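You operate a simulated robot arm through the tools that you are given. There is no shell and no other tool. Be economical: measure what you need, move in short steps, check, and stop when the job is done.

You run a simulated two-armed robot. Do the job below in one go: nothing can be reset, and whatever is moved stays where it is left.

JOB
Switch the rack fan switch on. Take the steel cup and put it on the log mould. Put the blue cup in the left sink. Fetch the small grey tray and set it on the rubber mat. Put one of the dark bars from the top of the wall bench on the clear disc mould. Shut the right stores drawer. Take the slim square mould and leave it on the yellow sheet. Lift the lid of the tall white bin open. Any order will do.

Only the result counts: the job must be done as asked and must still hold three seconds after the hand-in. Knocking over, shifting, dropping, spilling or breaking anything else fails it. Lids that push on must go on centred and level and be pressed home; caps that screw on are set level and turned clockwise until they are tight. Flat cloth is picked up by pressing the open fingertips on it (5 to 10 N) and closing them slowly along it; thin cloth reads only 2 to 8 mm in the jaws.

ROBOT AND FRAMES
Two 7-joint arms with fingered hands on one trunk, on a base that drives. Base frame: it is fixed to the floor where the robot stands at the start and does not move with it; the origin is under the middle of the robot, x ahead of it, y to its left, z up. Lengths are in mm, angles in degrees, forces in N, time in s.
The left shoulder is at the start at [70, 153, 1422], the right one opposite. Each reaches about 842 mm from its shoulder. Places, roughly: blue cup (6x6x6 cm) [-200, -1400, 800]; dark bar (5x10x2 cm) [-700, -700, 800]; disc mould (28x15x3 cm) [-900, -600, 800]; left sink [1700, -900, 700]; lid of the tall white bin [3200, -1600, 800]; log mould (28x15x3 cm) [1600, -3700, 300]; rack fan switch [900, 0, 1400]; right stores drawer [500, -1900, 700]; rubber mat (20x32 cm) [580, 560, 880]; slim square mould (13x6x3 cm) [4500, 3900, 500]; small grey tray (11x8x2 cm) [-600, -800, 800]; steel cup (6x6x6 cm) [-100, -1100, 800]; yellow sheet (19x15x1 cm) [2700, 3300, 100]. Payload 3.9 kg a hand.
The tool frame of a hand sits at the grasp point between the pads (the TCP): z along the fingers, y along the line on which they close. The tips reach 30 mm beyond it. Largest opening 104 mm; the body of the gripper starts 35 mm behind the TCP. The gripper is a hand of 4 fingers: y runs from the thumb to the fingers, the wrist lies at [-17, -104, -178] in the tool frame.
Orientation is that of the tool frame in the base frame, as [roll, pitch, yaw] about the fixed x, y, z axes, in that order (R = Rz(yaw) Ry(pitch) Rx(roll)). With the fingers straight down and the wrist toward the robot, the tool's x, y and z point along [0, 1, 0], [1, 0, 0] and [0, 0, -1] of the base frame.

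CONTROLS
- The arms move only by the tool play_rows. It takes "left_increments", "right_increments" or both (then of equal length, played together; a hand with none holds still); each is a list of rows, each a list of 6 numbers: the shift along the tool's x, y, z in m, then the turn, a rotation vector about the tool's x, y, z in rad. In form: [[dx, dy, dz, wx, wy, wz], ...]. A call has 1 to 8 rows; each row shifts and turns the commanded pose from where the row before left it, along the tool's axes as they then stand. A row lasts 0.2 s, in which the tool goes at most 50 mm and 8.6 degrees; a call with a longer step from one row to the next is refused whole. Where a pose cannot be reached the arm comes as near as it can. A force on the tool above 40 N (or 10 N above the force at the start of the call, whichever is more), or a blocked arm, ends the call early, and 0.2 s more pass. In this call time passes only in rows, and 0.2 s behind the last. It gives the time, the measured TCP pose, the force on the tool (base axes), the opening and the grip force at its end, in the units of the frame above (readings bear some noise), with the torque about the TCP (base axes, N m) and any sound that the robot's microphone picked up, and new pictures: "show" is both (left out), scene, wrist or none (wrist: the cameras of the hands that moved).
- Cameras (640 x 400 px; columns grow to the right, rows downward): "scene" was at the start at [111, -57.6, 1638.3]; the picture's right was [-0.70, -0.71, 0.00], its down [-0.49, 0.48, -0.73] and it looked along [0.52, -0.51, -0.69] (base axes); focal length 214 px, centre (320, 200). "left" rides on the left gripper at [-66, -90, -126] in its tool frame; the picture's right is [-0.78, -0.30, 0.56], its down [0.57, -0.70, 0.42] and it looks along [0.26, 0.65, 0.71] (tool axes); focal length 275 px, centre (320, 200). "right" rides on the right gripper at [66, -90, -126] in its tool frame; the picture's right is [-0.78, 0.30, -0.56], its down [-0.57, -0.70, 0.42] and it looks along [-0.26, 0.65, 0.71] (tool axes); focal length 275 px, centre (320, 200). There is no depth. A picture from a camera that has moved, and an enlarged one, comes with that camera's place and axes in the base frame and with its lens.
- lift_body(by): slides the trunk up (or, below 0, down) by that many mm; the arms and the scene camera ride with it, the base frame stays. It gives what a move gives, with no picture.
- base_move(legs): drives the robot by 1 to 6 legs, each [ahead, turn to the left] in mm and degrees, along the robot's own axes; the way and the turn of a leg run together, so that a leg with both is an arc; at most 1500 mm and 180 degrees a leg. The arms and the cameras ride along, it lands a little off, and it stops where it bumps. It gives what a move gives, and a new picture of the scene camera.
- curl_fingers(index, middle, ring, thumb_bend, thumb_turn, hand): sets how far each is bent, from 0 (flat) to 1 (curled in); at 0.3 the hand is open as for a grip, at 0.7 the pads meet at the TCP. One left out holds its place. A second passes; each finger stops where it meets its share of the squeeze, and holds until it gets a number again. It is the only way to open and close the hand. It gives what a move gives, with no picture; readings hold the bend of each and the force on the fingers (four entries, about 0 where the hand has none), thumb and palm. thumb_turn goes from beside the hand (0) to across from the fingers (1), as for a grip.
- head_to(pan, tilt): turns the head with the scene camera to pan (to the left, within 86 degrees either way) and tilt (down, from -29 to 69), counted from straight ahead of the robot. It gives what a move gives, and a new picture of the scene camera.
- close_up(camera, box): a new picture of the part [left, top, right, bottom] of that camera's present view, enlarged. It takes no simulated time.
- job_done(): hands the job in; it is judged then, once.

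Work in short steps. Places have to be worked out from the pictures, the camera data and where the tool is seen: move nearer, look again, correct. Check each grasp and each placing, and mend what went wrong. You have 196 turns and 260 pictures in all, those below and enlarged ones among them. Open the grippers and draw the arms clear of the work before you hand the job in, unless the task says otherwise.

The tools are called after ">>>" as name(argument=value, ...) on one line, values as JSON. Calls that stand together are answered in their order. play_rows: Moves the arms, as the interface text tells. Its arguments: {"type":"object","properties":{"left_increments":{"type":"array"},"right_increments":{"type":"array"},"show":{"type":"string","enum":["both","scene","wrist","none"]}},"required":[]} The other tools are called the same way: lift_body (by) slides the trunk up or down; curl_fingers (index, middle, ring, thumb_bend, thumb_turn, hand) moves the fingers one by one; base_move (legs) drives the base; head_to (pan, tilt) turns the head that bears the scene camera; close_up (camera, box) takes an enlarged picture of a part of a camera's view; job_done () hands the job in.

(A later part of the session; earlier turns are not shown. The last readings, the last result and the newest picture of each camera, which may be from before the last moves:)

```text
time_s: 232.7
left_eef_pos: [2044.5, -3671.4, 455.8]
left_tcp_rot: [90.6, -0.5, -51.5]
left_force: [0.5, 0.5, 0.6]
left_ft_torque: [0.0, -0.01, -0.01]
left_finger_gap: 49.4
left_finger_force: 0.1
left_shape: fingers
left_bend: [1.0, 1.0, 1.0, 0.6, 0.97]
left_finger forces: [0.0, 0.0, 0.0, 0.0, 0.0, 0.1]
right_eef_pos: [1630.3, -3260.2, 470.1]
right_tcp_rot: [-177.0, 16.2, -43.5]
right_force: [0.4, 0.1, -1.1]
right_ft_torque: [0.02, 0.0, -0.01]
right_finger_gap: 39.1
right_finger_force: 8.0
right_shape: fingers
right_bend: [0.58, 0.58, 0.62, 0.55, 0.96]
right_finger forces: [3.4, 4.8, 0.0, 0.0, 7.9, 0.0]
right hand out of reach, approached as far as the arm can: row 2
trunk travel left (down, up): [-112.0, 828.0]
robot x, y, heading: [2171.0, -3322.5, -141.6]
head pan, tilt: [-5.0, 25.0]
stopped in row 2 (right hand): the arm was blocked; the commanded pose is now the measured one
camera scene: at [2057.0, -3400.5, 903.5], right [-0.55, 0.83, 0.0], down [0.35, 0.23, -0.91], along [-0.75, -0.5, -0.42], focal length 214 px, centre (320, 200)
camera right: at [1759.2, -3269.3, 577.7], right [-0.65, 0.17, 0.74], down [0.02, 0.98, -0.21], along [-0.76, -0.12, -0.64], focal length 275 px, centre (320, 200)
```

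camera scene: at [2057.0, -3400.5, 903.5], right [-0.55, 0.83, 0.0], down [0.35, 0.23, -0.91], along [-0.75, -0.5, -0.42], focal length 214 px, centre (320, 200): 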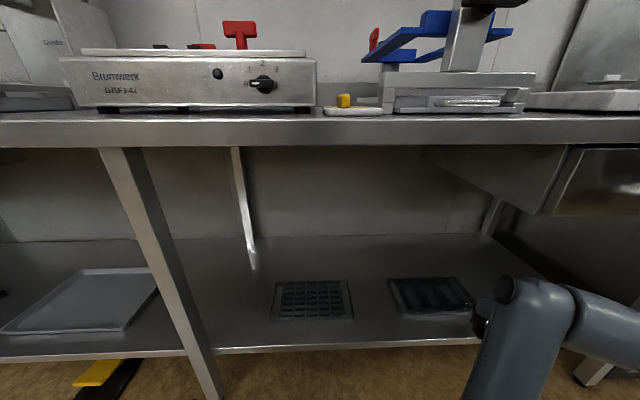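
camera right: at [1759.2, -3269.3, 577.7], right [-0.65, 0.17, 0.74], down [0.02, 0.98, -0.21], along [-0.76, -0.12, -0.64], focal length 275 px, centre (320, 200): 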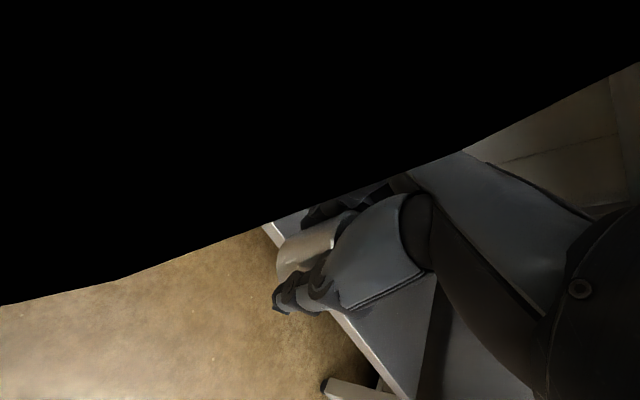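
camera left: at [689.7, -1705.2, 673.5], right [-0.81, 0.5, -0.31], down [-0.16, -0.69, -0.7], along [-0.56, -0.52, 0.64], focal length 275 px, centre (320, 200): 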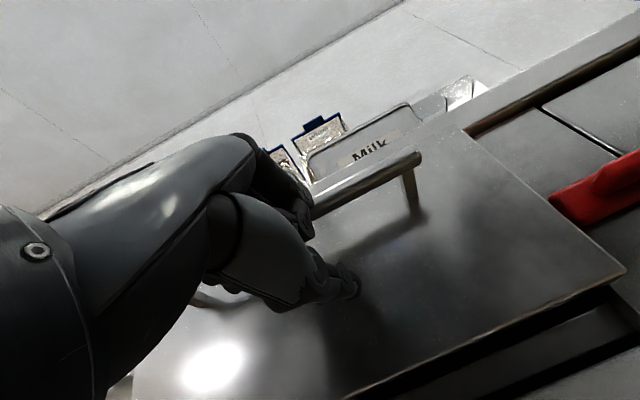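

The arm is at a joint limit there; I move it outward toward the mould first and level it there.

>>> play_rows(right_increments=[[0.03, 0.0304, -0.0104, 0, 0, 0], [0.03, 0.0304, -0.0104, 0, 0, 0], [0.03, 0.0304, -0.0104, 0, 0, 0], [0.03, 0.0304, -0.0104, 0, 0, 0], [0.03, 0.0304, -0.0104, 0, 0, 0], [0, 0, 0, -0.026, 0.14, 0], [0, 0, 0, -0.026, 0.14, 0]])

```text
time_s: 234.5
left_eef_pos: [2043.6, -3671.1, 455.8]
left_tcp_rot: [90.6, -0.5, -51.6]
left_force: [-0.2, 0.1, 0.2]
left_ft_torque: [0.01, 0.02, 0.0]
left_finger_gap: 49.6
left_finger_force: 0.0
left_shape: fingers
left_bend: [1.0, 1.0, 1.0, 0.6, 0.97]
left_finger forces: [0.1, 0.0, 0.0, 0.0, 0.0, 0.1]
right_eef_pos: [1611.5, -3454.1, 474.5]
right_tcp_rot: [-179.9, 5.9, -46.2]
right_force: [0.7, 0.6, -0.9]
right_ft_torque: [0.0, 0.05, -0.02]
right_finger_gap: 38.7
right_finger_force: 8.7
right_shape: fingers
right_bend: [0.58, 0.58, 0.62, 0.56, 0.96]
right_finger forces: [3.2, 4.8, 0.1, 0.1, 7.7, 0.0]
trunk travel left (down, up): [-112.0, 828.0]
robot x, y, heading: [2169.6, -3319.3, -141.2]
head pan, tilt: [-5.0, 25.0]
stopped in row 7 (right hand): the arm was blocked; the commanded pose is now the measured one
camera scene: at [2056.9, -3400.5, 903.5], right [-0.55, 0.83, 0.0], down [0.35, 0.23, -0.91], along [-0.75, -0.5, -0.42], focal length 214 px, centre (320, 200)
camera right: at [1731.8, -3448.7, 594.1], right [-0.71, 0.31, 0.63], down [0.08, 0.93, -0.36], along [-0.7, -0.2, -0.68], focal length 275 px, centre (320, 200)
```

scene: 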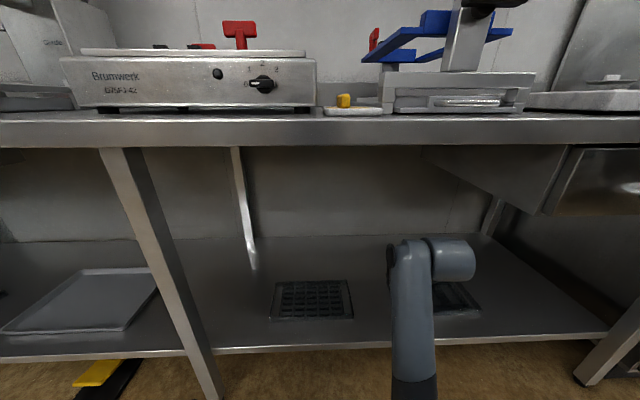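
right: 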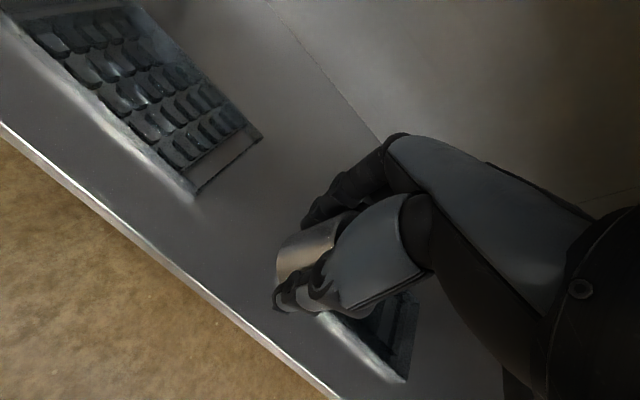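

Good. I carry on toward the mould centre while levelling the rest.

>>> play_rows(right_increments=[[0.0347, 0.026, -0.003, 0, 0.03, 0], [0.0347, 0.026, -0.003, 0, 0.03, 0], [0.0347, 0.026, -0.002, 0, 0.03, 0], [0.0347, 0.026, 0, 0, 0.015, 0], [0.0347, 0.026, 0, 0, 0, 0], [0.0347, 0.026, 0, 0, 0, 0]])

```text
time_s: 235.9
left_eef_pos: [2044.1, -3671.4, 455.9]
left_tcp_rot: [90.5, -0.4, -51.7]
left_force: [-0.3, -0.3, -0.4]
left_ft_torque: [-0.01, -0.02, -0.04]
left_finger_gap: 49.7
left_finger_force: 0.0
left_shape: fingers
left_bend: [1.0, 1.0, 1.0, 0.6, 0.97]
left_finger forces: [0.0, 0.0, 0.0, 0.0, 0.1, 0.1]
right_eef_pos: [1638.9, -3708.5, 472.9]
right_tcp_rot: [-179.9, 0.6, -46.9]
right_force: [-0.4, -0.5, -1.3]
right_ft_torque: [-0.03, 0.02, 0.02]
right_finger_gap: 38.6
right_finger_force: 7.7
right_shape: fingers
right_bend: [0.58, 0.58, 0.62, 0.56, 0.96]
right_finger forces: [3.1, 4.9, 0.1, 0.1, 7.5, 0.0]
trunk travel left (down, up): [-112.0, 828.0]
robot x, y, heading: [2173.3, -3322.0, -141.2]
head pan, tilt: [-5.0, 25.0]
camera scene: at [2057.1, -3400.6, 903.5], right [-0.55, 0.83, 0.0], down [0.35, 0.23, -0.91], along [-0.75, -0.5, -0.42], focal length 214 px, centre (320, 200)
camera right: at [1749.4, -3696.3, 599.8], right [-0.74, 0.36, 0.56], down [0.12, 0.9, -0.42], along [-0.66, -0.24, -0.71], focal length 275 px, centre (320, 200)
```

scene: 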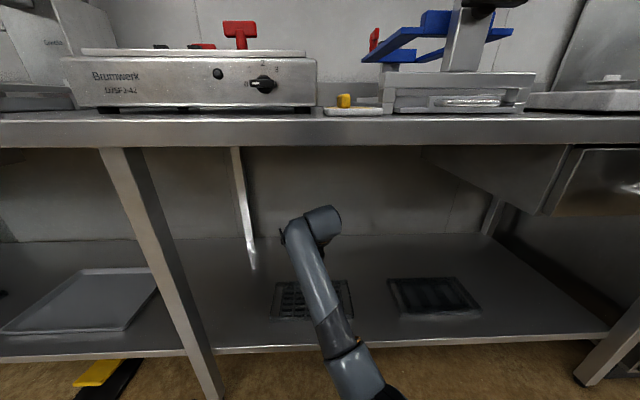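
right: 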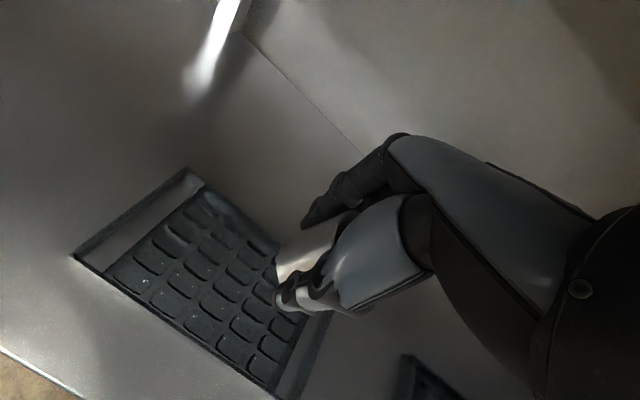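

Nearly centred over the log mould; I shift 20 mm and lower to z≈350.

>>> play_rows(right_increments=[[0.02, 0.002, 0.02, 0, -0.01, 0], [0, 0, 0.04, 0, 0, 0], [0, 0, 0.035, 0, 0, 0], [0, 0, 0.025, 0, 0, 0]])

>>> close_up(camera="scene", box=[230, 190, 410, 350])

```text
time_s: 237.1
left_eef_pos: [2042.9, -3671.8, 455.8]
left_tcp_rot: [90.5, -0.4, -51.5]
left_force: [-0.9, -0.8, -0.2]
left_ft_torque: [-0.01, -0.02, 0.01]
left_finger_gap: 49.7
left_finger_force: 0.0
left_shape: fingers
left_bend: [1.0, 1.0, 1.0, 0.6, 0.97]
left_finger forces: [0.1, 0.0, 0.0, 0.0, 0.0, 0.0]
right_eef_pos: [1622.5, -3709.3, 365.0]
right_tcp_rot: [178.4, 3.4, -48.3]
right_force: [-0.1, 0.6, -0.2]
right_ft_torque: [0.0, -0.01, 0.0]
right_finger_gap: 38.4
right_finger_force: 7.9
right_shape: fingers
right_bend: [0.58, 0.58, 0.62, 0.56, 0.96]
right_finger forces: [3.0, 4.8, 0.0, 0.1, 7.3, 0.1]
trunk travel left (down, up): [-112.0, 828.0]
robot x, y, heading: [2171.3, -3319.6, -141.4]
head pan, tilt: [-5.0, 25.0]
stopped in row 4 (right hand): the arm was blocked; the commanded pose is now the measured one
camera scene: at [2056.8, -3400.5, 903.5], right [-0.55, 0.83, 0.0], down [0.35, 0.23, -0.91], along [-0.75, -0.5, -0.42], focal length 214 px, centre (320, 200)
camera right: at [1741.0, -3701.5, 484.4], right [-0.7, 0.36, 0.61], down [0.12, 0.91, -0.41], along [-0.7, -0.22, -0.68], focal length 275 px, centre (320, 200)
```

scene: 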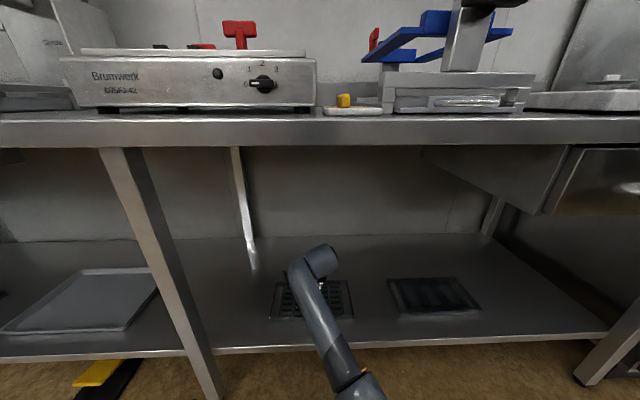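
right: 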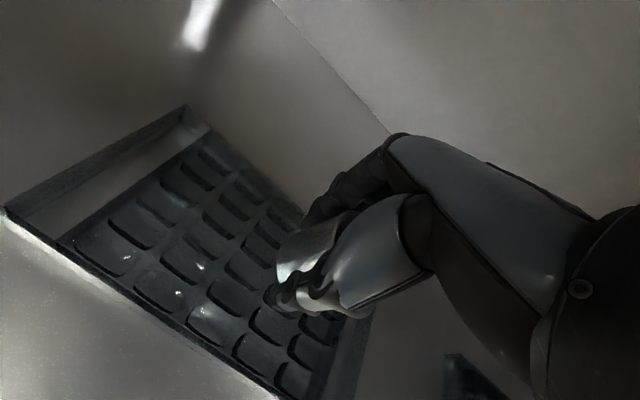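

```text
2.50 times, centred on (320, 270) of scene
camera zoom: at [2056.8, -3400.5, 903.5], right [-0.55, 0.83, 0.0], down [0.35, 0.23, -0.91], along [-0.75, -0.5, -0.42], focal length 536 px, centre (320, 25)
```

zoom: 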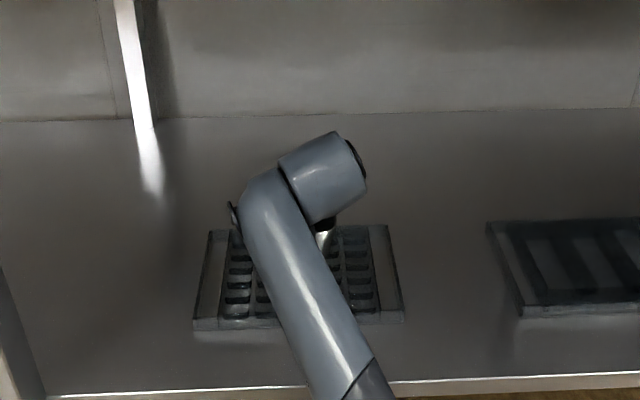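

The forearm is stopped by the shelf edge (elbow low). I raise the trunk 160 mm to lift the elbow, then reach down again.

>>> lift_body(by=160)

>>> play_rows(right_increments=[[0, 0, 0.03, 0.014, 0.06, 0], [0.008, 0, 0.04, 0.014, 0, 0], [0.008, 0, 0.04, 0, 0, 0], [0, 0, 0.03, 0, 0, 0]])

```text
time_s: 238.9
left_eef_pos: [2045.3, -3671.7, 615.7]
left_tcp_rot: [90.5, -0.4, -51.6]
left_force: [0.1, 0.8, 0.5]
left_ft_torque: [-0.01, -0.01, -0.02]
left_finger_gap: 49.7
left_finger_force: 0.1
left_shape: fingers
left_bend: [1.0, 1.0, 1.0, 0.6, 0.97]
left_finger forces: [0.1, 0.0, 0.1, 0.0, 0.0, 0.0]
right_eef_pos: [1622.9, -3708.3, 524.3]
right_tcp_rot: [178.6, 3.5, -48.2]
right_force: [-0.1, -0.4, -0.9]
right_ft_torque: [-0.03, -0.01, 0.02]
right_finger_gap: 38.6
right_finger_force: 7.8
right_shape: fingers
right_bend: [0.58, 0.58, 0.62, 0.56, 0.96]
right_finger forces: [3.0, 4.7, 0.0, 0.0, 7.4, 0.0]
trunk travel left (down, up): [-272.0, 668.0]
robot x, y, heading: [2174.1, -3317.8, -141.5]
head pan, tilt: [-5.0, 25.0]
```

```text
time_s: 239.9
left_eef_pos: [2045.1, -3670.9, 615.9]
left_tcp_rot: [90.6, -0.5, -51.5]
left_force: [-0.1, 0.2, 0.2]
left_ft_torque: [0.01, -0.02, -0.03]
left_finger_gap: 49.4
left_finger_force: 0.0
left_shape: fingers
left_bend: [1.0, 1.0, 1.0, 0.6, 0.97]
left_finger forces: [0.1, 0.1, 0.0, 0.0, 0.0, 0.0]
right_eef_pos: [1630.0, -3719.3, 385.8]
right_tcp_rot: [179.8, 0.1, -48.0]
right_force: [0.2, -0.1, -0.3]
right_ft_torque: [0.01, -0.01, -0.01]
right_finger_gap: 38.3
right_finger_force: 7.8
right_shape: fingers
right_bend: [0.58, 0.58, 0.62, 0.56, 0.96]
right_finger forces: [3.0, 4.8, 0.0, 0.0, 7.4, 0.0]
trunk travel left (down, up): [-272.0, 668.0]
robot x, y, heading: [2171.8, -3315.9, -141.4]
head pan, tilt: [-5.0, 25.0]
camera scene: at [2056.8, -3400.7, 1063.5], right [-0.55, 0.83, 0.0], down [0.35, 0.23, -0.91], along [-0.75, -0.5, -0.42], focal length 214 px, centre (320, 200)
camera right: at [1742.4, -3709.6, 512.4], right [-0.74, 0.38, 0.56], down [0.14, 0.89, -0.43], along [-0.66, -0.24, -0.71], focal length 275 px, centre (320, 200)
```

scene: 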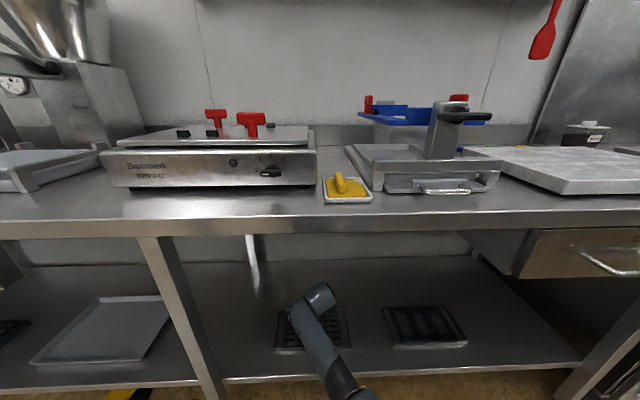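
right: 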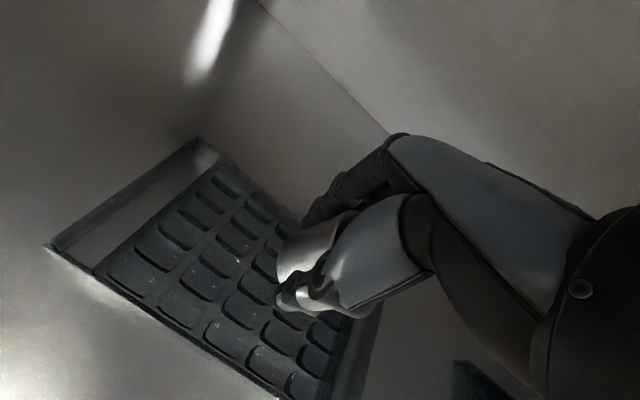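

Level and above the mould. I lower in steps.

>>> play_rows(right_increments=[[0.012, 0, 0.02, 0, 0, 0], [0.006, 0, 0.012, 0, 0, 0], [0, 0, 0.008, 0, 0, 0]], show="wrist")

```text
time_s: 240.7
left_eef_pos: [2043.9, -3672.4, 616.0]
left_tcp_rot: [90.5, -0.4, -51.6]
left_force: [0.3, 0.1, 0.9]
left_ft_torque: [0.02, -0.02, -0.02]
left_finger_gap: 49.5
left_finger_force: 0.1
left_shape: fingers
left_bend: [1.0, 1.0, 1.0, 0.6, 0.97]
left_finger forces: [0.0, 0.1, 0.0, 0.0, 0.1, 0.0]
right_eef_pos: [1645.3, -3732.8, 344.0]
right_tcp_rot: [-179.9, 0.0, -48.1]
right_force: [0.7, -0.4, -1.2]
right_ft_torque: [-0.02, 0.03, 0.02]
right_finger_gap: 38.5
right_finger_force: 7.7
right_shape: fingers
right_bend: [0.58, 0.58, 0.62, 0.56, 0.96]
right_finger forces: [3.0, 4.7, 0.1, 0.0, 7.3, 0.0]
trunk travel left (down, up): [-272.0, 668.0]
robot x, y, heading: [2166.9, -3320.7, -141.3]
head pan, tilt: [-5.0, 25.0]
camera right: at [1755.8, -3723.2, 470.4], right [-0.74, 0.38, 0.56], down [0.14, 0.89, -0.42], along [-0.66, -0.24, -0.71], focal length 275 px, centre (320, 200)
```

right: 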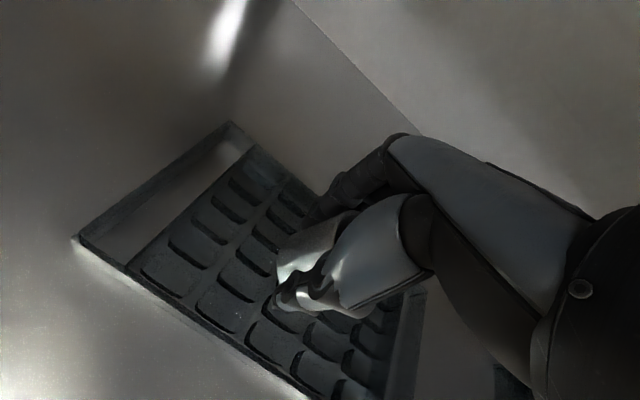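

Still free; continue in 4 mm steps.

>>> play_rows(right_increments=[[0, 0, 0.005, 0, 0, 0], [0, 0, 0.005, 0, 0, 0], [0, 0, 0.004, 0, 0, 0], [0, 0, 0.004, 0, 0, 0], [0, 0, 0.004, 0, 0, 0]], show="none")

```text
time_s: 241.9
left_eef_pos: [2045.4, -3670.5, 615.6]
left_tcp_rot: [90.6, -0.5, -51.6]
left_force: [-0.5, 0.2, 0.0]
left_ft_torque: [-0.01, -0.01, -0.05]
left_finger_gap: 49.4
left_finger_force: 0.1
left_shape: fingers
left_bend: [1.0, 1.0, 1.0, 0.6, 0.97]
left_finger forces: [0.0, 0.1, 0.0, 0.0, 0.0, 0.0]
right_eef_pos: [1647.7, -3736.4, 323.8]
right_tcp_rot: [-179.9, -0.4, -47.9]
right_force: [0.4, -0.1, -0.2]
right_ft_torque: [-0.01, -0.04, -0.01]
right_finger_gap: 38.5
right_finger_force: 7.3
right_shape: fingers
right_bend: [0.58, 0.58, 0.62, 0.56, 0.96]
right_finger forces: [3.0, 4.7, 0.0, 0.0, 7.3, 0.0]
trunk travel left (down, up): [-272.0, 668.0]
robot x, y, heading: [2174.6, -3316.7, -141.4]
head pan, tilt: [-5.0, 25.0]
```

>>> play_rows(right_increments=[[0, 0, 0.004, 0, 0, 0], [0, 0, 0.004, 0, 0, 0], [0, 0, 0.003, 0, 0, 0], [0, 0, 0.003, 0, 0, 0]], show="wrist")

```text
time_s: 242.9
left_eef_pos: [2044.6, -3670.7, 617.3]
left_tcp_rot: [90.5, -0.5, -51.6]
left_force: [-0.3, 0.3, 0.0]
left_ft_torque: [0.03, 0.03, 0.01]
left_finger_gap: 49.4
left_finger_force: 0.2
left_shape: fingers
left_bend: [1.0, 1.0, 1.0, 0.6, 0.97]
left_finger forces: [0.1, 0.0, 0.0, 0.0, 0.0, 0.0]
right_eef_pos: [1647.0, -3737.1, 311.2]
right_tcp_rot: [180.0, -0.1, -47.9]
right_force: [-0.1, -0.8, 6.4]
right_ft_torque: [0.04, 0.14, 0.0]
right_finger_gap: 38.4
right_finger_force: 8.7
right_shape: fingers
right_bend: [0.58, 0.58, 0.62, 0.56, 0.96]
right_finger forces: [2.8, 6.0, 0.0, 0.1, 9.1, 0.0]
trunk travel left (down, up): [-272.0, 668.0]
robot x, y, heading: [2169.0, -3318.0, -141.5]
head pan, tilt: [-5.0, 25.0]
camera right: at [1758.1, -3725.6, 437.3], right [-0.74, 0.38, 0.55], down [0.14, 0.89, -0.43], along [-0.66, -0.24, -0.71], focal length 275 px, centre (320, 200)
```

right: 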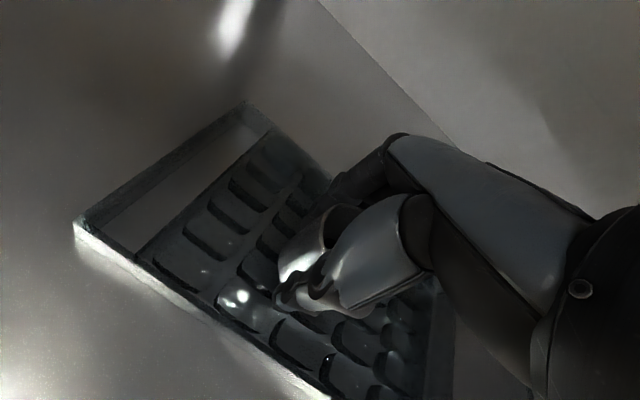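

Contact begins (6 N). A touch more, then open gradually.

>>> play_rows(right_increments=[[0, 0, 0.003, 0, 0, 0]], show="none")

>>> curl_fingers(hand="right", index=0.48, middle=0.48, ring=0.48, thumb_bend=0.48)

>>> curl_fingers(hand="right", index=0.33, middle=0.33, ring=0.33, thumb_bend=0.33)

>>> close_up(camera="right", box=[160, 130, 480, 400])

```text
time_s: 243.3
left_eef_pos: [2045.5, -3670.3, 615.9]
left_tcp_rot: [90.4, -0.5, -51.7]
left_force: [-0.3, -0.1, -0.1]
left_ft_torque: [0.02, 0.0, -0.01]
left_finger_gap: 49.3
left_finger_force: 0.1
left_shape: fingers
left_bend: [1.0, 1.0, 1.0, 0.6, 0.97]
left_finger forces: [0.1, 0.1, 0.0, 0.0, 0.0, 0.0]
right_eef_pos: [1647.3, -3737.6, 309.6]
right_tcp_rot: [179.7, -0.3, -47.9]
right_force: [3.1, -0.1, 15.0]
right_ft_torque: [-0.06, 0.25, -0.03]
right_finger_gap: 38.4
right_finger_force: 11.9
right_shape: fingers
right_bend: [0.59, 0.57, 0.62, 0.56, 0.96]
right_finger forces: [2.8, 10.1, 0.0, 0.0, 11.7, 0.0]
trunk travel left (down, up): [-272.0, 668.0]
robot x, y, heading: [2170.1, -3320.7, -141.3]
head pan, tilt: [-5.0, 25.0]
```

```text
time_s: 244.3
left_eef_pos: [2045.5, -3670.3, 617.4]
left_tcp_rot: [90.4, -0.4, -51.7]
left_force: [0.0, -0.3, 0.6]
left_ft_torque: [0.04, 0.0, 0.01]
left_finger_gap: 49.6
left_finger_force: 0.1
left_shape: fingers
left_bend: [1.0, 1.0, 1.0, 0.6, 0.97]
left_finger forces: [0.0, 0.1, 0.0, 0.0, 0.0, 0.1]
right_eef_pos: [1645.8, -3736.0, 307.8]
right_tcp_rot: [179.9, -0.2, -47.9]
right_force: [3.2, -0.6, 12.1]
right_ft_torque: [-0.12, 0.24, 0.01]
right_finger_gap: 58.2
right_finger_force: 6.6
right_shape: fingers
right_bend: [0.48, 0.51, 0.48, 0.48, 0.97]
right_finger forces: [0.0, 12.2, 0.1, 0.0, 0.0, 0.0]
trunk travel left (down, up): [-272.0, 668.0]
robot x, y, heading: [2170.5, -3322.1, -141.2]
head pan, tilt: [-5.0, 25.0]
```

```text
time_s: 245.3
left_eef_pos: [2045.0, -3670.5, 616.1]
left_tcp_rot: [90.5, -0.5, -51.6]
left_force: [0.6, 0.4, -0.5]
left_ft_torque: [0.01, 0.0, 0.0]
left_finger_gap: 49.3
left_finger_force: 0.0
left_shape: fingers
left_bend: [1.0, 1.0, 1.0, 0.6, 0.97]
left_finger forces: [0.0, 0.0, 0.0, 0.0, 0.0, 0.1]
right_eef_pos: [1646.0, -3736.4, 306.5]
right_tcp_rot: [-179.9, -0.2, -48.0]
right_force: [0.9, 1.6, 6.6]
right_ft_torque: [-0.09, 0.24, -0.06]
right_finger_gap: 96.9
right_finger_force: 2.8
right_shape: fingers
right_bend: [0.33, 0.34, 0.33, 0.33, 0.97]
right_finger forces: [0.0, 5.8, 0.0, 0.0, 0.1, 0.0]
trunk travel left (down, up): [-272.0, 668.0]
robot x, y, heading: [2168.3, -3321.0, -141.6]
head pan, tilt: [-5.0, 25.0]
```

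```text
1.48 times, centred on (320, 265) of right
camera zoom: at [1757.4, -3724.5, 432.6], right [-0.74, 0.38, 0.55], down [0.14, 0.89, -0.43], along [-0.66, -0.24, -0.72], focal length 408 px, centre (320, 104)
```

zoom: 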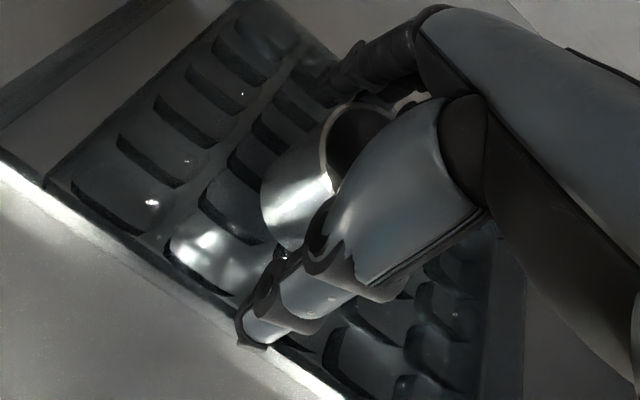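

Fingers are open around the cup. I rise straight up and check.

>>> play_rows(right_increments=[[0, 0, -0.015, 0, 0, 0], [0, 0, -0.03, 0, 0, 0], [0, 0, -0.04, 0, 0, 0], [0, 0, -0.04, 0, 0, 0]], show="wrist")

```text
time_s: 246.5
left_eef_pos: [2045.0, -3671.1, 616.8]
left_tcp_rot: [90.5, -0.4, -51.7]
left_force: [-1.1, -0.4, 0.2]
left_ft_torque: [0.02, 0.02, 0.03]
left_finger_gap: 49.5
left_finger_force: 0.0
left_shape: fingers
left_bend: [1.0, 1.0, 1.0, 0.6, 0.97]
left_finger forces: [0.1, 0.1, 0.1, 0.1, 0.0, 0.1]
right_eef_pos: [1613.4, -3718.7, 441.9]
right_tcp_rot: [178.6, 2.1, -49.4]
right_force: [0.0, 0.3, 0.4]
right_ft_torque: [0.0, -0.03, 0.03]
right_finger_gap: 96.9
right_finger_force: 0.1
right_shape: fingers
right_bend: [0.33, 0.33, 0.33, 0.33, 0.97]
right_finger forces: [0.0, 0.1, 0.1, 0.0, 0.1, 0.1]
trunk travel left (down, up): [-272.0, 668.0]
robot x, y, heading: [2176.1, -3319.6, -141.4]
head pan, tilt: [-5.0, 25.0]
stopped in row 4 (right hand): the arm was blocked; the commanded pose is now the measured one
camera right: at [1730.4, -3712.2, 562.9], right [-0.71, 0.39, 0.59], down [0.14, 0.9, -0.42], along [-0.69, -0.21, -0.69], focal length 275 px, centre (320, 200)
```

right: 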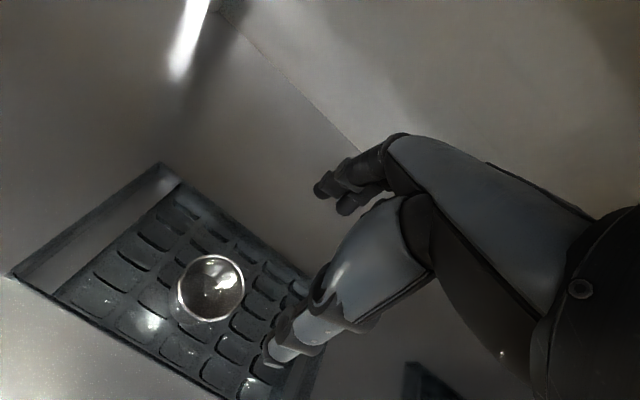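

The steel cup stands upright on the log mould. I back straight out, raise the trunk and turn to look for the white bin.

>>> base_move(legs=[[-450, 0]])

>>> lift_body(by=400)

>>> base_move(legs=[[0, -77], [0, -77]])

>>> head_to(pan=0, tilt=20)

```text
time_s: 249.2
left_eef_pos: [2385.7, -3397.8, 615.2]
left_tcp_rot: [90.6, -0.5, -52.0]
left_force: [-0.4, -0.1, -0.3]
left_ft_torque: [-0.02, 0.0, -0.01]
left_finger_gap: 49.5
left_finger_force: 0.0
left_shape: fingers
left_bend: [1.0, 1.0, 1.0, 0.6, 0.97]
left_finger forces: [0.0, 0.0, 0.0, 0.0, 0.0, 0.1]
right_eef_pos: [1955.4, -3443.4, 440.3]
right_tcp_rot: [178.7, 2.2, -49.7]
right_force: [0.3, 0.0, 0.1]
right_ft_torque: [-0.02, -0.01, -0.05]
right_finger_gap: 96.8
right_finger_force: 0.0
right_shape: fingers
right_bend: [0.33, 0.33, 0.33, 0.33, 0.97]
right_finger forces: [0.1, 0.0, 0.0, 0.0, 0.0, 0.0]
trunk travel left (down, up): [-272.0, 668.0]
robot x, y, heading: [2515.3, -3046.0, -141.9]
head pan, tilt: [-5.0, 25.0]
camera scene: at [2399.7, -3127.3, 1063.6], right [-0.55, 0.84, 0.0], down [0.35, 0.23, -0.91], along [-0.76, -0.5, -0.42], focal length 214 px, centre (320, 200)
```

scene: 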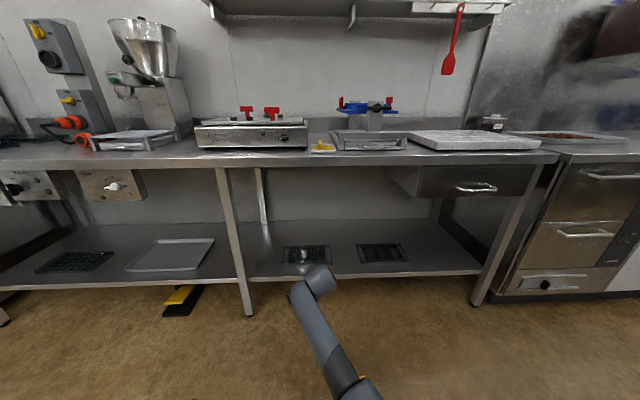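

```text
time_s: 253.0
left_eef_pos: [2385.3, -3398.5, 1015.2]
left_tcp_rot: [90.5, -0.4, -51.9]
left_force: [0.0, 0.4, 0.7]
left_ft_torque: [0.06, -0.02, -0.03]
left_finger_gap: 49.8
left_finger_force: 0.0
left_shape: fingers
left_bend: [1.0, 1.0, 1.0, 0.6, 0.97]
left_finger forces: [0.1, 0.1, 0.1, 0.1, 0.1, 0.0]
right_eef_pos: [1954.0, -3443.1, 840.3]
right_tcp_rot: [178.7, 2.1, -49.8]
right_force: [-0.1, -0.1, 0.0]
right_ft_torque: [0.01, -0.03, 0.01]
right_finger_gap: 96.9
right_finger_force: 0.2
right_shape: fingers
right_bend: [0.33, 0.33, 0.33, 0.33, 0.97]
right_finger forces: [0.1, 0.1, 0.0, 0.0, 0.1, 0.0]
trunk travel left (down, up): [-672.0, 268.0]
robot x, y, heading: [2513.9, -3047.8, -141.5]
head pan, tilt: [-5.0, 25.0]
```

```text
time_s: 258.5
left_eef_pos: [2230.9, -2799.2, 1015.9]
left_tcp_rot: [90.5, -0.3, -163.2]
left_force: [-0.5, -0.4, -0.5]
left_ft_torque: [0.01, -0.05, 0.0]
left_finger_gap: 49.6
left_finger_force: 0.0
left_shape: fingers
left_bend: [1.0, 1.0, 1.0, 0.6, 0.97]
left_finger forces: [0.0, 0.0, 0.1, 0.0, 0.0, 0.0]
right_eef_pos: [2332.3, -2384.3, 842.9]
right_tcp_rot: [178.0, 1.1, -159.5]
right_force: [-4.7, -3.4, -2.0]
right_ft_torque: [-0.12, 0.02, 0.22]
right_finger_gap: 96.7
right_finger_force: 2.7
right_shape: fingers
right_bend: [0.33, 0.33, 0.36, 0.33, 0.97]
right_finger forces: [0.1, 0.1, 5.6, 0.0, 0.1, 0.0]
trunk travel left (down, up): [-672.0, 268.0]
robot x, y, heading: [2516.5, -3049.0, 107.3]
head pan, tilt: [-5.0, 25.0]
stopped in leg 2: the force on the tool passed its limit at 93 N (the readings are from after the stop); the commanded pose is now the measured one
camera scene: at [2478.5, -2908.8, 1463.5], right [0.98, 0.22, 0.0], down [0.09, -0.41, -0.91], along [-0.2, 0.88, -0.42], focal length 214 px, centre (320, 200)
```

scene: 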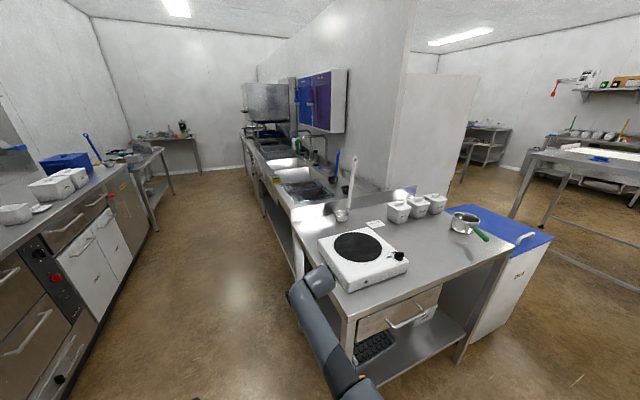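

```text
time_s: 259.1
left_eef_pos: [2231.2, -2799.8, 1015.8]
left_tcp_rot: [90.5, -0.4, -163.1]
left_force: [0.2, 0.2, -0.1]
left_ft_torque: [-0.03, 0.02, 0.01]
left_finger_gap: 49.3
left_finger_force: 0.0
left_shape: fingers
left_bend: [1.0, 1.0, 1.0, 0.6, 0.97]
left_finger forces: [0.1, 0.1, 0.0, 0.1, 0.1, 0.1]
right_eef_pos: [2333.5, -2385.2, 843.4]
right_tcp_rot: [178.1, 1.2, -159.4]
right_force: [-6.2, -4.1, -0.6]
right_ft_torque: [-0.02, -0.02, 0.3]
right_finger_gap: 96.7
right_finger_force: 3.3
right_shape: fingers
right_bend: [0.33, 0.33, 0.35, 0.33, 0.97]
right_finger forces: [0.0, 0.1, 7.3, 0.0, 0.1, 0.0]
trunk travel left (down, up): [-672.0, 268.0]
robot x, y, heading: [2515.9, -3049.7, 107.7]
head pan, tilt: [0.0, 20.0]
camera scene: at [2471.1, -2909.9, 1471.6], right [0.95, 0.3, 0.0], down [0.1, -0.33, -0.94], along [-0.28, 0.9, -0.34], focal length 214 px, centre (320, 200)
```

scene: 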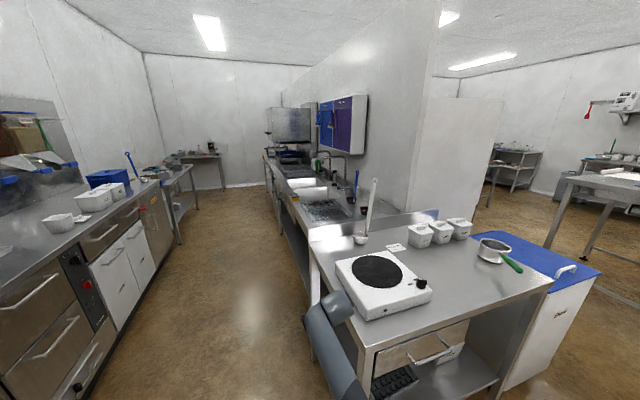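

The right hand bumped the table end while turning (nothing seems moved). I turn back a little, then raise and tuck the right arm.

>>> base_move(legs=[[0, 12]])

>>> lift_body(by=250)

>>> play_rows(right_increments=[[-0.02, -0.04, 0, 0, 0, 0], [-0.02, -0.04, 0, 0, 0, 0], [-0.02, -0.04, 0, 0, 0, 0], [-0.02, -0.04, 0, 0, 0, 0], [-0.02, -0.04, 0, 0, 0, 0]], show="none")

>>> close_up(camera="scene", box=[300, 180, 640, 400])

```text
time_s: 260.3
left_eef_pos: [2187.5, -2861.7, 1016.9]
left_tcp_rot: [90.5, -0.4, -151.5]
left_force: [0.0, 0.9, 0.2]
left_ft_torque: [0.03, 0.04, -0.02]
left_finger_gap: 49.4
left_finger_force: 0.0
left_shape: fingers
left_bend: [1.0, 1.0, 1.0, 0.6, 0.97]
left_finger forces: [0.1, 0.0, 0.0, 0.1, 0.0, 0.0]
right_eef_pos: [2202.1, -2435.8, 842.6]
right_tcp_rot: [178.2, 1.3, -147.7]
right_force: [-0.8, -0.5, 1.4]
right_ft_torque: [0.0, 0.03, -0.02]
right_finger_gap: 96.8
right_finger_force: 0.0
right_shape: fingers
right_bend: [0.33, 0.33, 0.33, 0.33, 0.97]
right_finger forces: [0.0, 0.0, 0.0, 0.0, 0.0, 0.1]
trunk travel left (down, up): [-672.0, 268.0]
robot x, y, heading: [2513.0, -3046.2, 119.3]
head pan, tilt: [0.0, 20.0]
camera scene: at [2445.3, -2920.9, 1471.6], right [0.87, 0.49, 0.0], down [0.17, -0.3, -0.94], along [-0.46, 0.82, -0.34], focal length 214 px, centre (320, 200)
```

scene: 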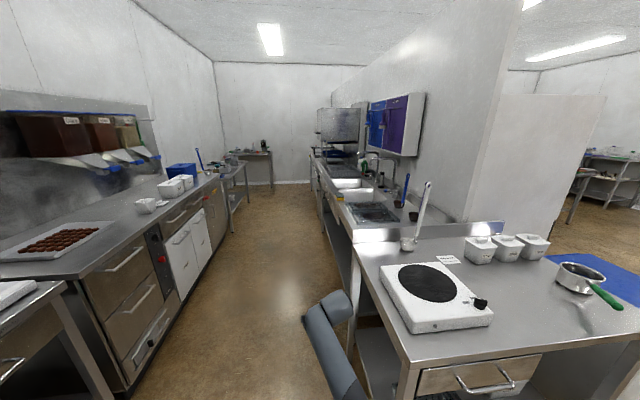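

```text
time_s: 262.9
left_eef_pos: [2187.1, -2861.2, 1266.5]
left_tcp_rot: [90.5, -0.4, -151.3]
left_force: [0.5, -0.7, 0.0]
left_ft_torque: [-0.02, 0.03, 0.02]
left_finger_gap: 49.6
left_finger_force: 0.0
left_shape: fingers
left_bend: [1.0, 1.0, 1.0, 0.6, 0.97]
left_finger forces: [0.0, 0.0, 0.0, 0.1, 0.0, 0.1]
right_eef_pos: [2204.0, -2434.4, 1091.8]
right_tcp_rot: [178.2, 1.2, -147.7]
right_force: [-0.6, 0.0, 1.2]
right_ft_torque: [0.01, -0.04, 0.0]
right_finger_gap: 96.8
right_finger_force: 0.2
right_shape: fingers
right_bend: [0.33, 0.33, 0.33, 0.33, 0.97]
right_finger forces: [0.0, 0.0, 0.0, 0.0, 0.0, 0.1]
trunk travel left (down, up): [-922.0, 18.0]
robot x, y, heading: [2510.6, -3049.6, 119.1]
head pan, tilt: [0.0, 20.0]
```

```text
time_s: 264.1
left_eef_pos: [2188.4, -2863.0, 1267.4]
left_tcp_rot: [90.4, -0.5, -151.4]
left_force: [-0.3, -0.1, 0.6]
left_ft_torque: [-0.02, 0.01, 0.0]
left_finger_gap: 49.4
left_finger_force: 0.0
left_shape: fingers
left_bend: [1.0, 1.0, 1.0, 0.6, 0.97]
left_finger forces: [0.0, 0.1, 0.0, 0.0, 0.0, 0.0]
right_eef_pos: [2398.6, -2548.2, 1093.4]
right_tcp_rot: [177.8, 1.7, -147.6]
right_force: [0.0, -0.7, 0.1]
right_ft_torque: [0.01, 0.03, -0.02]
right_finger_gap: 97.4
right_finger_force: 0.0
right_shape: fingers
right_bend: [0.33, 0.33, 0.33, 0.33, 0.97]
right_finger forces: [0.0, 0.1, 0.0, 0.0, 0.1, 0.1]
trunk travel left (down, up): [-922.0, 18.0]
robot x, y, heading: [2513.6, -3046.3, 119.4]
head pan, tilt: [0.0, 20.0]
```

```text
1.82 times, centred on (470, 290) of scene
camera zoom: at [2448.9, -2922.4, 1721.9], right [0.87, 0.49, 0.0], down [0.16, -0.3, -0.94], along [-0.46, 0.82, -0.34], focal length 390 px, centre (47, 36)
```

zoom: 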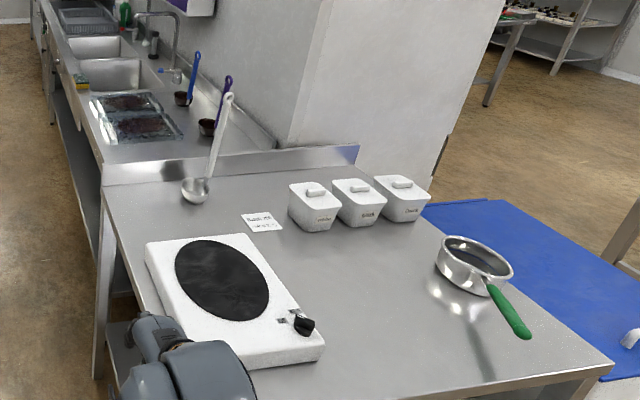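

I see the tall white bin with a blue lid beyond the table; its handle side faces the aisle end. I drive around the table end to get in front of it.

>>> base_move(legs=[[-280, 0], [0, -78], [900, 0]])

>>> head_to(pan=45, tilt=35)

```text
time_s: 273.7
left_eef_pos: [3436.8, -2344.7, 1266.9]
left_tcp_rot: [90.6, -0.5, 130.6]
left_force: [0.6, 0.0, 0.5]
left_ft_torque: [-0.03, 0.0, -0.01]
left_finger_gap: 49.4
left_finger_force: 0.0
left_shape: fingers
left_bend: [1.0, 1.0, 1.0, 0.6, 0.97]
left_finger forces: [0.0, 0.1, 0.0, 0.0, 0.0, 0.0]
right_eef_pos: [3787.4, -2485.1, 1089.5]
right_tcp_rot: [178.3, 1.8, 134.5]
right_force: [-0.3, 0.4, 0.1]
right_ft_torque: [-0.01, 0.0, 0.01]
right_finger_gap: 97.0
right_finger_force: 0.0
right_shape: fingers
right_bend: [0.33, 0.33, 0.33, 0.33, 0.97]
right_finger forces: [0.0, 0.0, 0.0, 0.0, 0.0, 0.0]
trunk travel left (down, up): [-922.0, 18.0]
robot x, y, heading: [3329.3, -2700.5, 41.4]
head pan, tilt: [0.0, 20.0]
camera scene: at [3434.0, -2607.0, 1721.7], right [0.66, -0.75, 0.0], down [-0.26, -0.23, -0.94], along [0.71, 0.62, -0.34], focal length 214 px, centre (320, 200)
```

scene: 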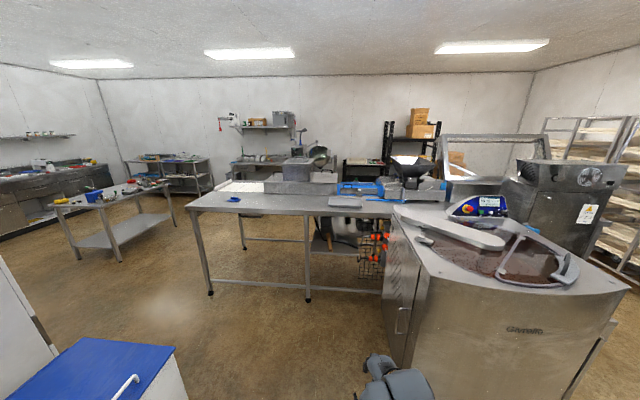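

```text
time_s: 274.8
left_eef_pos: [3438.6, -2344.0, 1266.6]
left_tcp_rot: [90.5, -0.5, 130.7]
left_force: [-0.7, 0.9, 0.4]
left_ft_torque: [-0.02, 0.03, 0.0]
left_finger_gap: 49.6
left_finger_force: 0.0
left_shape: fingers
left_bend: [1.0, 1.0, 1.0, 0.6, 0.97]
left_finger forces: [0.0, 0.0, 0.1, 0.0, 0.0, 0.0]
right_eef_pos: [3788.4, -2484.9, 1089.1]
right_tcp_rot: [178.3, 1.8, 134.5]
right_force: [-0.1, -1.1, 0.1]
right_ft_torque: [0.03, -0.02, 0.02]
right_finger_gap: 97.2
right_finger_force: 0.0
right_shape: fingers
right_bend: [0.33, 0.33, 0.33, 0.33, 0.97]
right_finger forces: [0.0, 0.1, 0.0, 0.0, 0.0, 0.0]
trunk travel left (down, up): [-922.0, 18.0]
robot x, y, heading: [3323.0, -2702.1, 41.4]
head pan, tilt: [45.0, 35.0]
camera scene: at [3370.6, -2580.0, 1697.8], right [1.0, -0.07, 0.0], down [-0.04, -0.57, -0.82], along [0.05, 0.82, -0.57], focal length 214 px, centre (320, 200)
```

scene: 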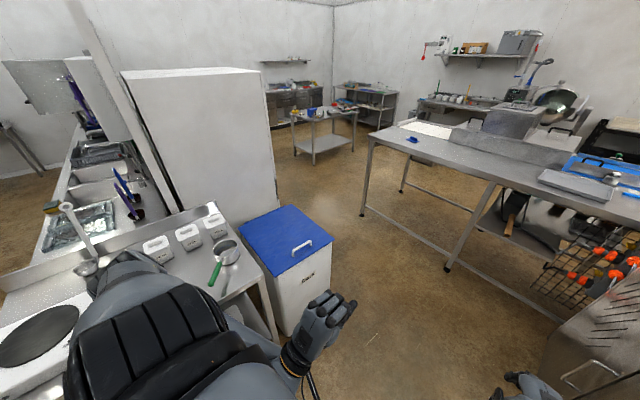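

The bin's lid is hinged at the back, with a bar handle near the front edge (≈(3320,-1770,820)), front facing heading ≈ -53°. I drive to a stand in front and face it (heading ≈127°).

>>> base_move(legs=[[0, 17], [573, 0], [0, 69]])

>>> head_to(pan=0, tilt=50)

```text
time_s: 282.1
left_eef_pos: [3277.0, -2072.9, 1265.6]
left_tcp_rot: [90.6, -0.5, -143.2]
left_force: [-0.6, -0.4, -0.1]
left_ft_torque: [-0.02, -0.03, -0.01]
left_finger_gap: 49.5
left_finger_force: 0.0
left_shape: fingers
left_bend: [1.0, 1.0, 1.0, 0.6, 0.97]
left_finger forces: [0.1, 0.0, 0.0, 0.0, 0.1, 0.0]
right_eef_pos: [3442.8, -1733.9, 1088.8]
right_tcp_rot: [178.2, 1.8, -139.3]
right_force: [0.3, -0.4, 0.0]
right_ft_torque: [0.01, 0.01, 0.01]
right_finger_gap: 97.2
right_finger_force: 0.1
right_shape: fingers
right_bend: [0.33, 0.33, 0.33, 0.33, 0.97]
right_finger forces: [0.0, 0.0, 0.0, 0.1, 0.0, 0.0]
trunk travel left (down, up): [-922.0, 18.0]
robot x, y, heading: [3626.2, -2210.6, 127.4]
head pan, tilt: [45.0, 35.0]
camera scene: at [3511.8, -2158.3, 1697.7], right [0.13, 0.99, 0.0], down [0.57, -0.08, -0.82], along [-0.81, 0.11, -0.57], focal length 214 px, centre (320, 200)
```

scene: 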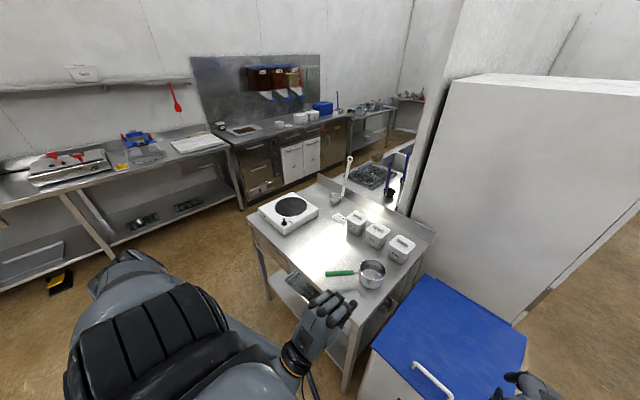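

```text
time_s: 283.2
left_eef_pos: [3278.1, -2074.5, 1265.9]
left_tcp_rot: [90.5, -0.4, -143.2]
left_force: [-0.2, -0.3, -0.1]
left_ft_torque: [0.01, 0.03, 0.02]
left_finger_gap: 49.4
left_finger_force: 0.0
left_shape: fingers
left_bend: [1.0, 1.0, 1.0, 0.6, 0.97]
left_finger forces: [0.0, 0.1, 0.1, 0.0, 0.1, 0.0]
right_eef_pos: [3442.2, -1735.0, 1087.9]
right_tcp_rot: [178.4, 1.9, -139.4]
right_force: [-0.2, -0.8, -1.2]
right_ft_torque: [-0.01, -0.01, -0.01]
right_finger_gap: 97.1
right_finger_force: 0.1
right_shape: fingers
right_bend: [0.33, 0.33, 0.33, 0.33, 0.97]
right_finger forces: [0.1, 0.0, 0.0, 0.1, 0.0, 0.1]
trunk travel left (down, up): [-922.0, 18.0]
robot x, y, heading: [3625.4, -2211.3, 127.4]
head pan, tilt: [0.0, 50.0]
camera scene: at [3552.1, -2109.2, 1676.0], right [0.79, 0.61, 0.0], down [0.47, -0.61, -0.64], along [-0.39, 0.51, -0.77], focal length 214 px, centre (320, 200)
```

scene: 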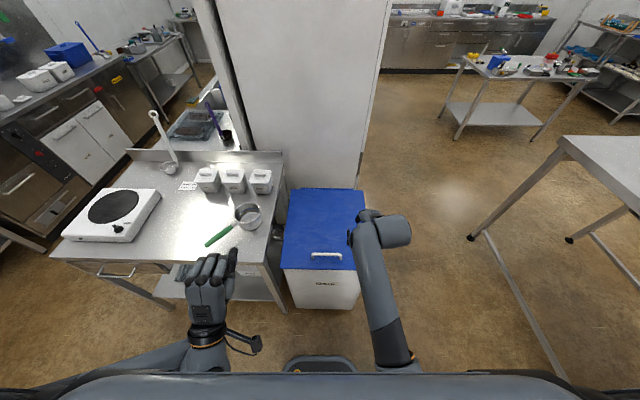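

The bin is right in front. Handle triangulates to about (3320,-1755,806). I check it with the right wrist camera.

>>> close_up(camera="right", box=[0, 0, 640, 400])

>>> close_up(camera="scene", box=[260, 170, 400, 310])

```text
1.00 times, centred on (320, 200) of right (not enlarged: the box is as wide or as high as the picture)
camera zoom: at [3450.9, -1851.0, 1209.9], right [0.39, 0.71, 0.59], down [0.89, -0.14, -0.43], along [-0.22, 0.69, -0.69], focal length 275 px, centre (320, 200)
```

zoom: 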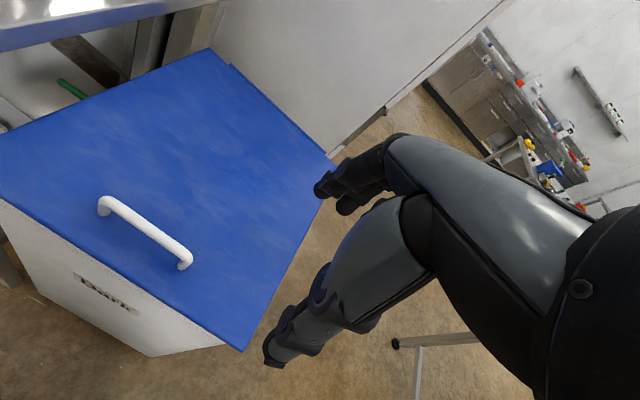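

```text
2.86 times, centred on (330, 240) of scene
camera zoom: at [3552.1, -2109.2, 1676.0], right [0.79, 0.61, 0.0], down [0.47, -0.61, -0.64], along [-0.39, 0.51, -0.77], focal length 613 px, centre (291, 86)
```

zoom: 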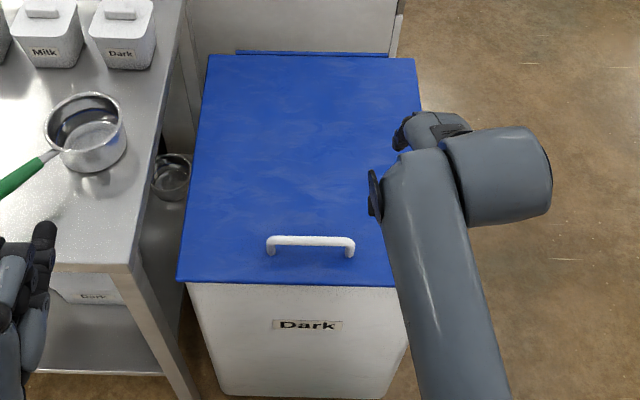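

Better fix with the near wrist view: handle at about (3344,-1789,888), bar parallel to the lid front. I move the right hand above it.

>>> play_rows(right_increments=[[0.0365, 0.0077, 0, 0, 0, 0], [0.0365, 0.0077, 0, 0, 0, 0], [0.0365, 0.0077, 0, 0, 0, 0], [0, 0, 0.04, 0, 0, 0], [0, 0, 0.04, 0, 0, 0]])

```text
time_s: 284.6
left_eef_pos: [3278.5, -2074.4, 1266.2]
left_tcp_rot: [90.6, -0.5, -143.4]
left_force: [-0.2, 0.0, -0.8]
left_ft_torque: [-0.04, 0.0, -0.01]
left_finger_gap: 49.2
left_finger_force: 0.1
left_shape: fingers
left_bend: [1.0, 1.0, 1.0, 0.6, 0.97]
left_finger forces: [0.0, 0.0, 0.1, 0.1, 0.0, 0.1]
right_eef_pos: [3381.0, -1765.4, 984.1]
right_tcp_rot: [179.3, 6.9, -139.0]
right_force: [-0.5, -0.4, 0.0]
right_ft_torque: [0.05, -0.01, 0.03]
right_finger_gap: 97.1
right_finger_force: 0.0
right_shape: fingers
right_bend: [0.33, 0.33, 0.33, 0.33, 0.97]
right_finger forces: [0.0, 0.0, 0.0, 0.1, 0.0, 0.1]
trunk travel left (down, up): [-922.0, 18.0]
robot x, y, heading: [3627.2, -2214.0, 127.5]
head pan, tilt: [0.0, 50.0]
stopped in row 5 (right hand): the arm was blocked; the commanded pose is now the measured one
camera scene: at [3552.0, -2109.3, 1676.0], right [0.79, 0.61, 0.0], down [0.47, -0.61, -0.64], along [-0.39, 0.51, -0.77], focal length 214 px, centre (320, 200)
camera right: at [3380.6, -1887.4, 1101.0], right [0.34, 0.68, 0.65], down [0.93, -0.12, -0.36], along [-0.17, 0.72, -0.67], focal length 275 px, centre (320, 200)
```

scene: 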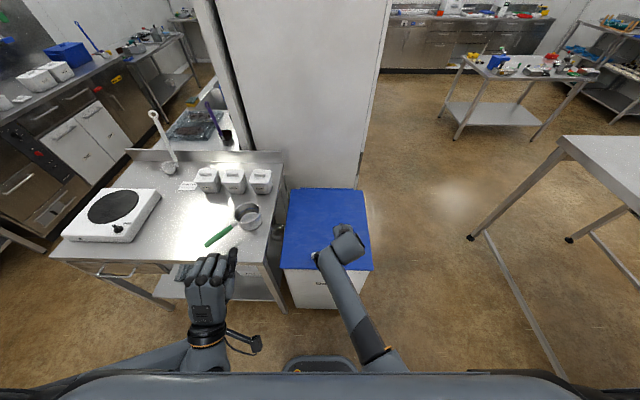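
right: 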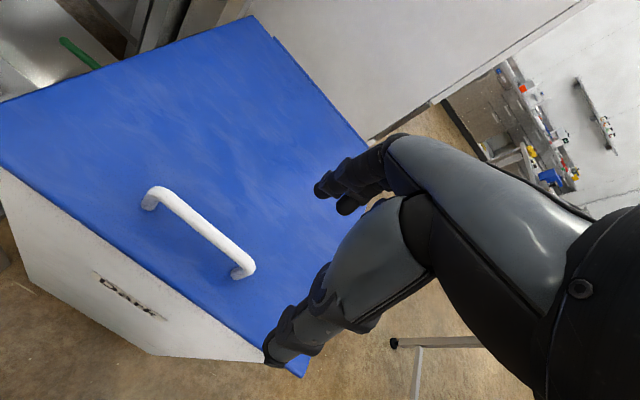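

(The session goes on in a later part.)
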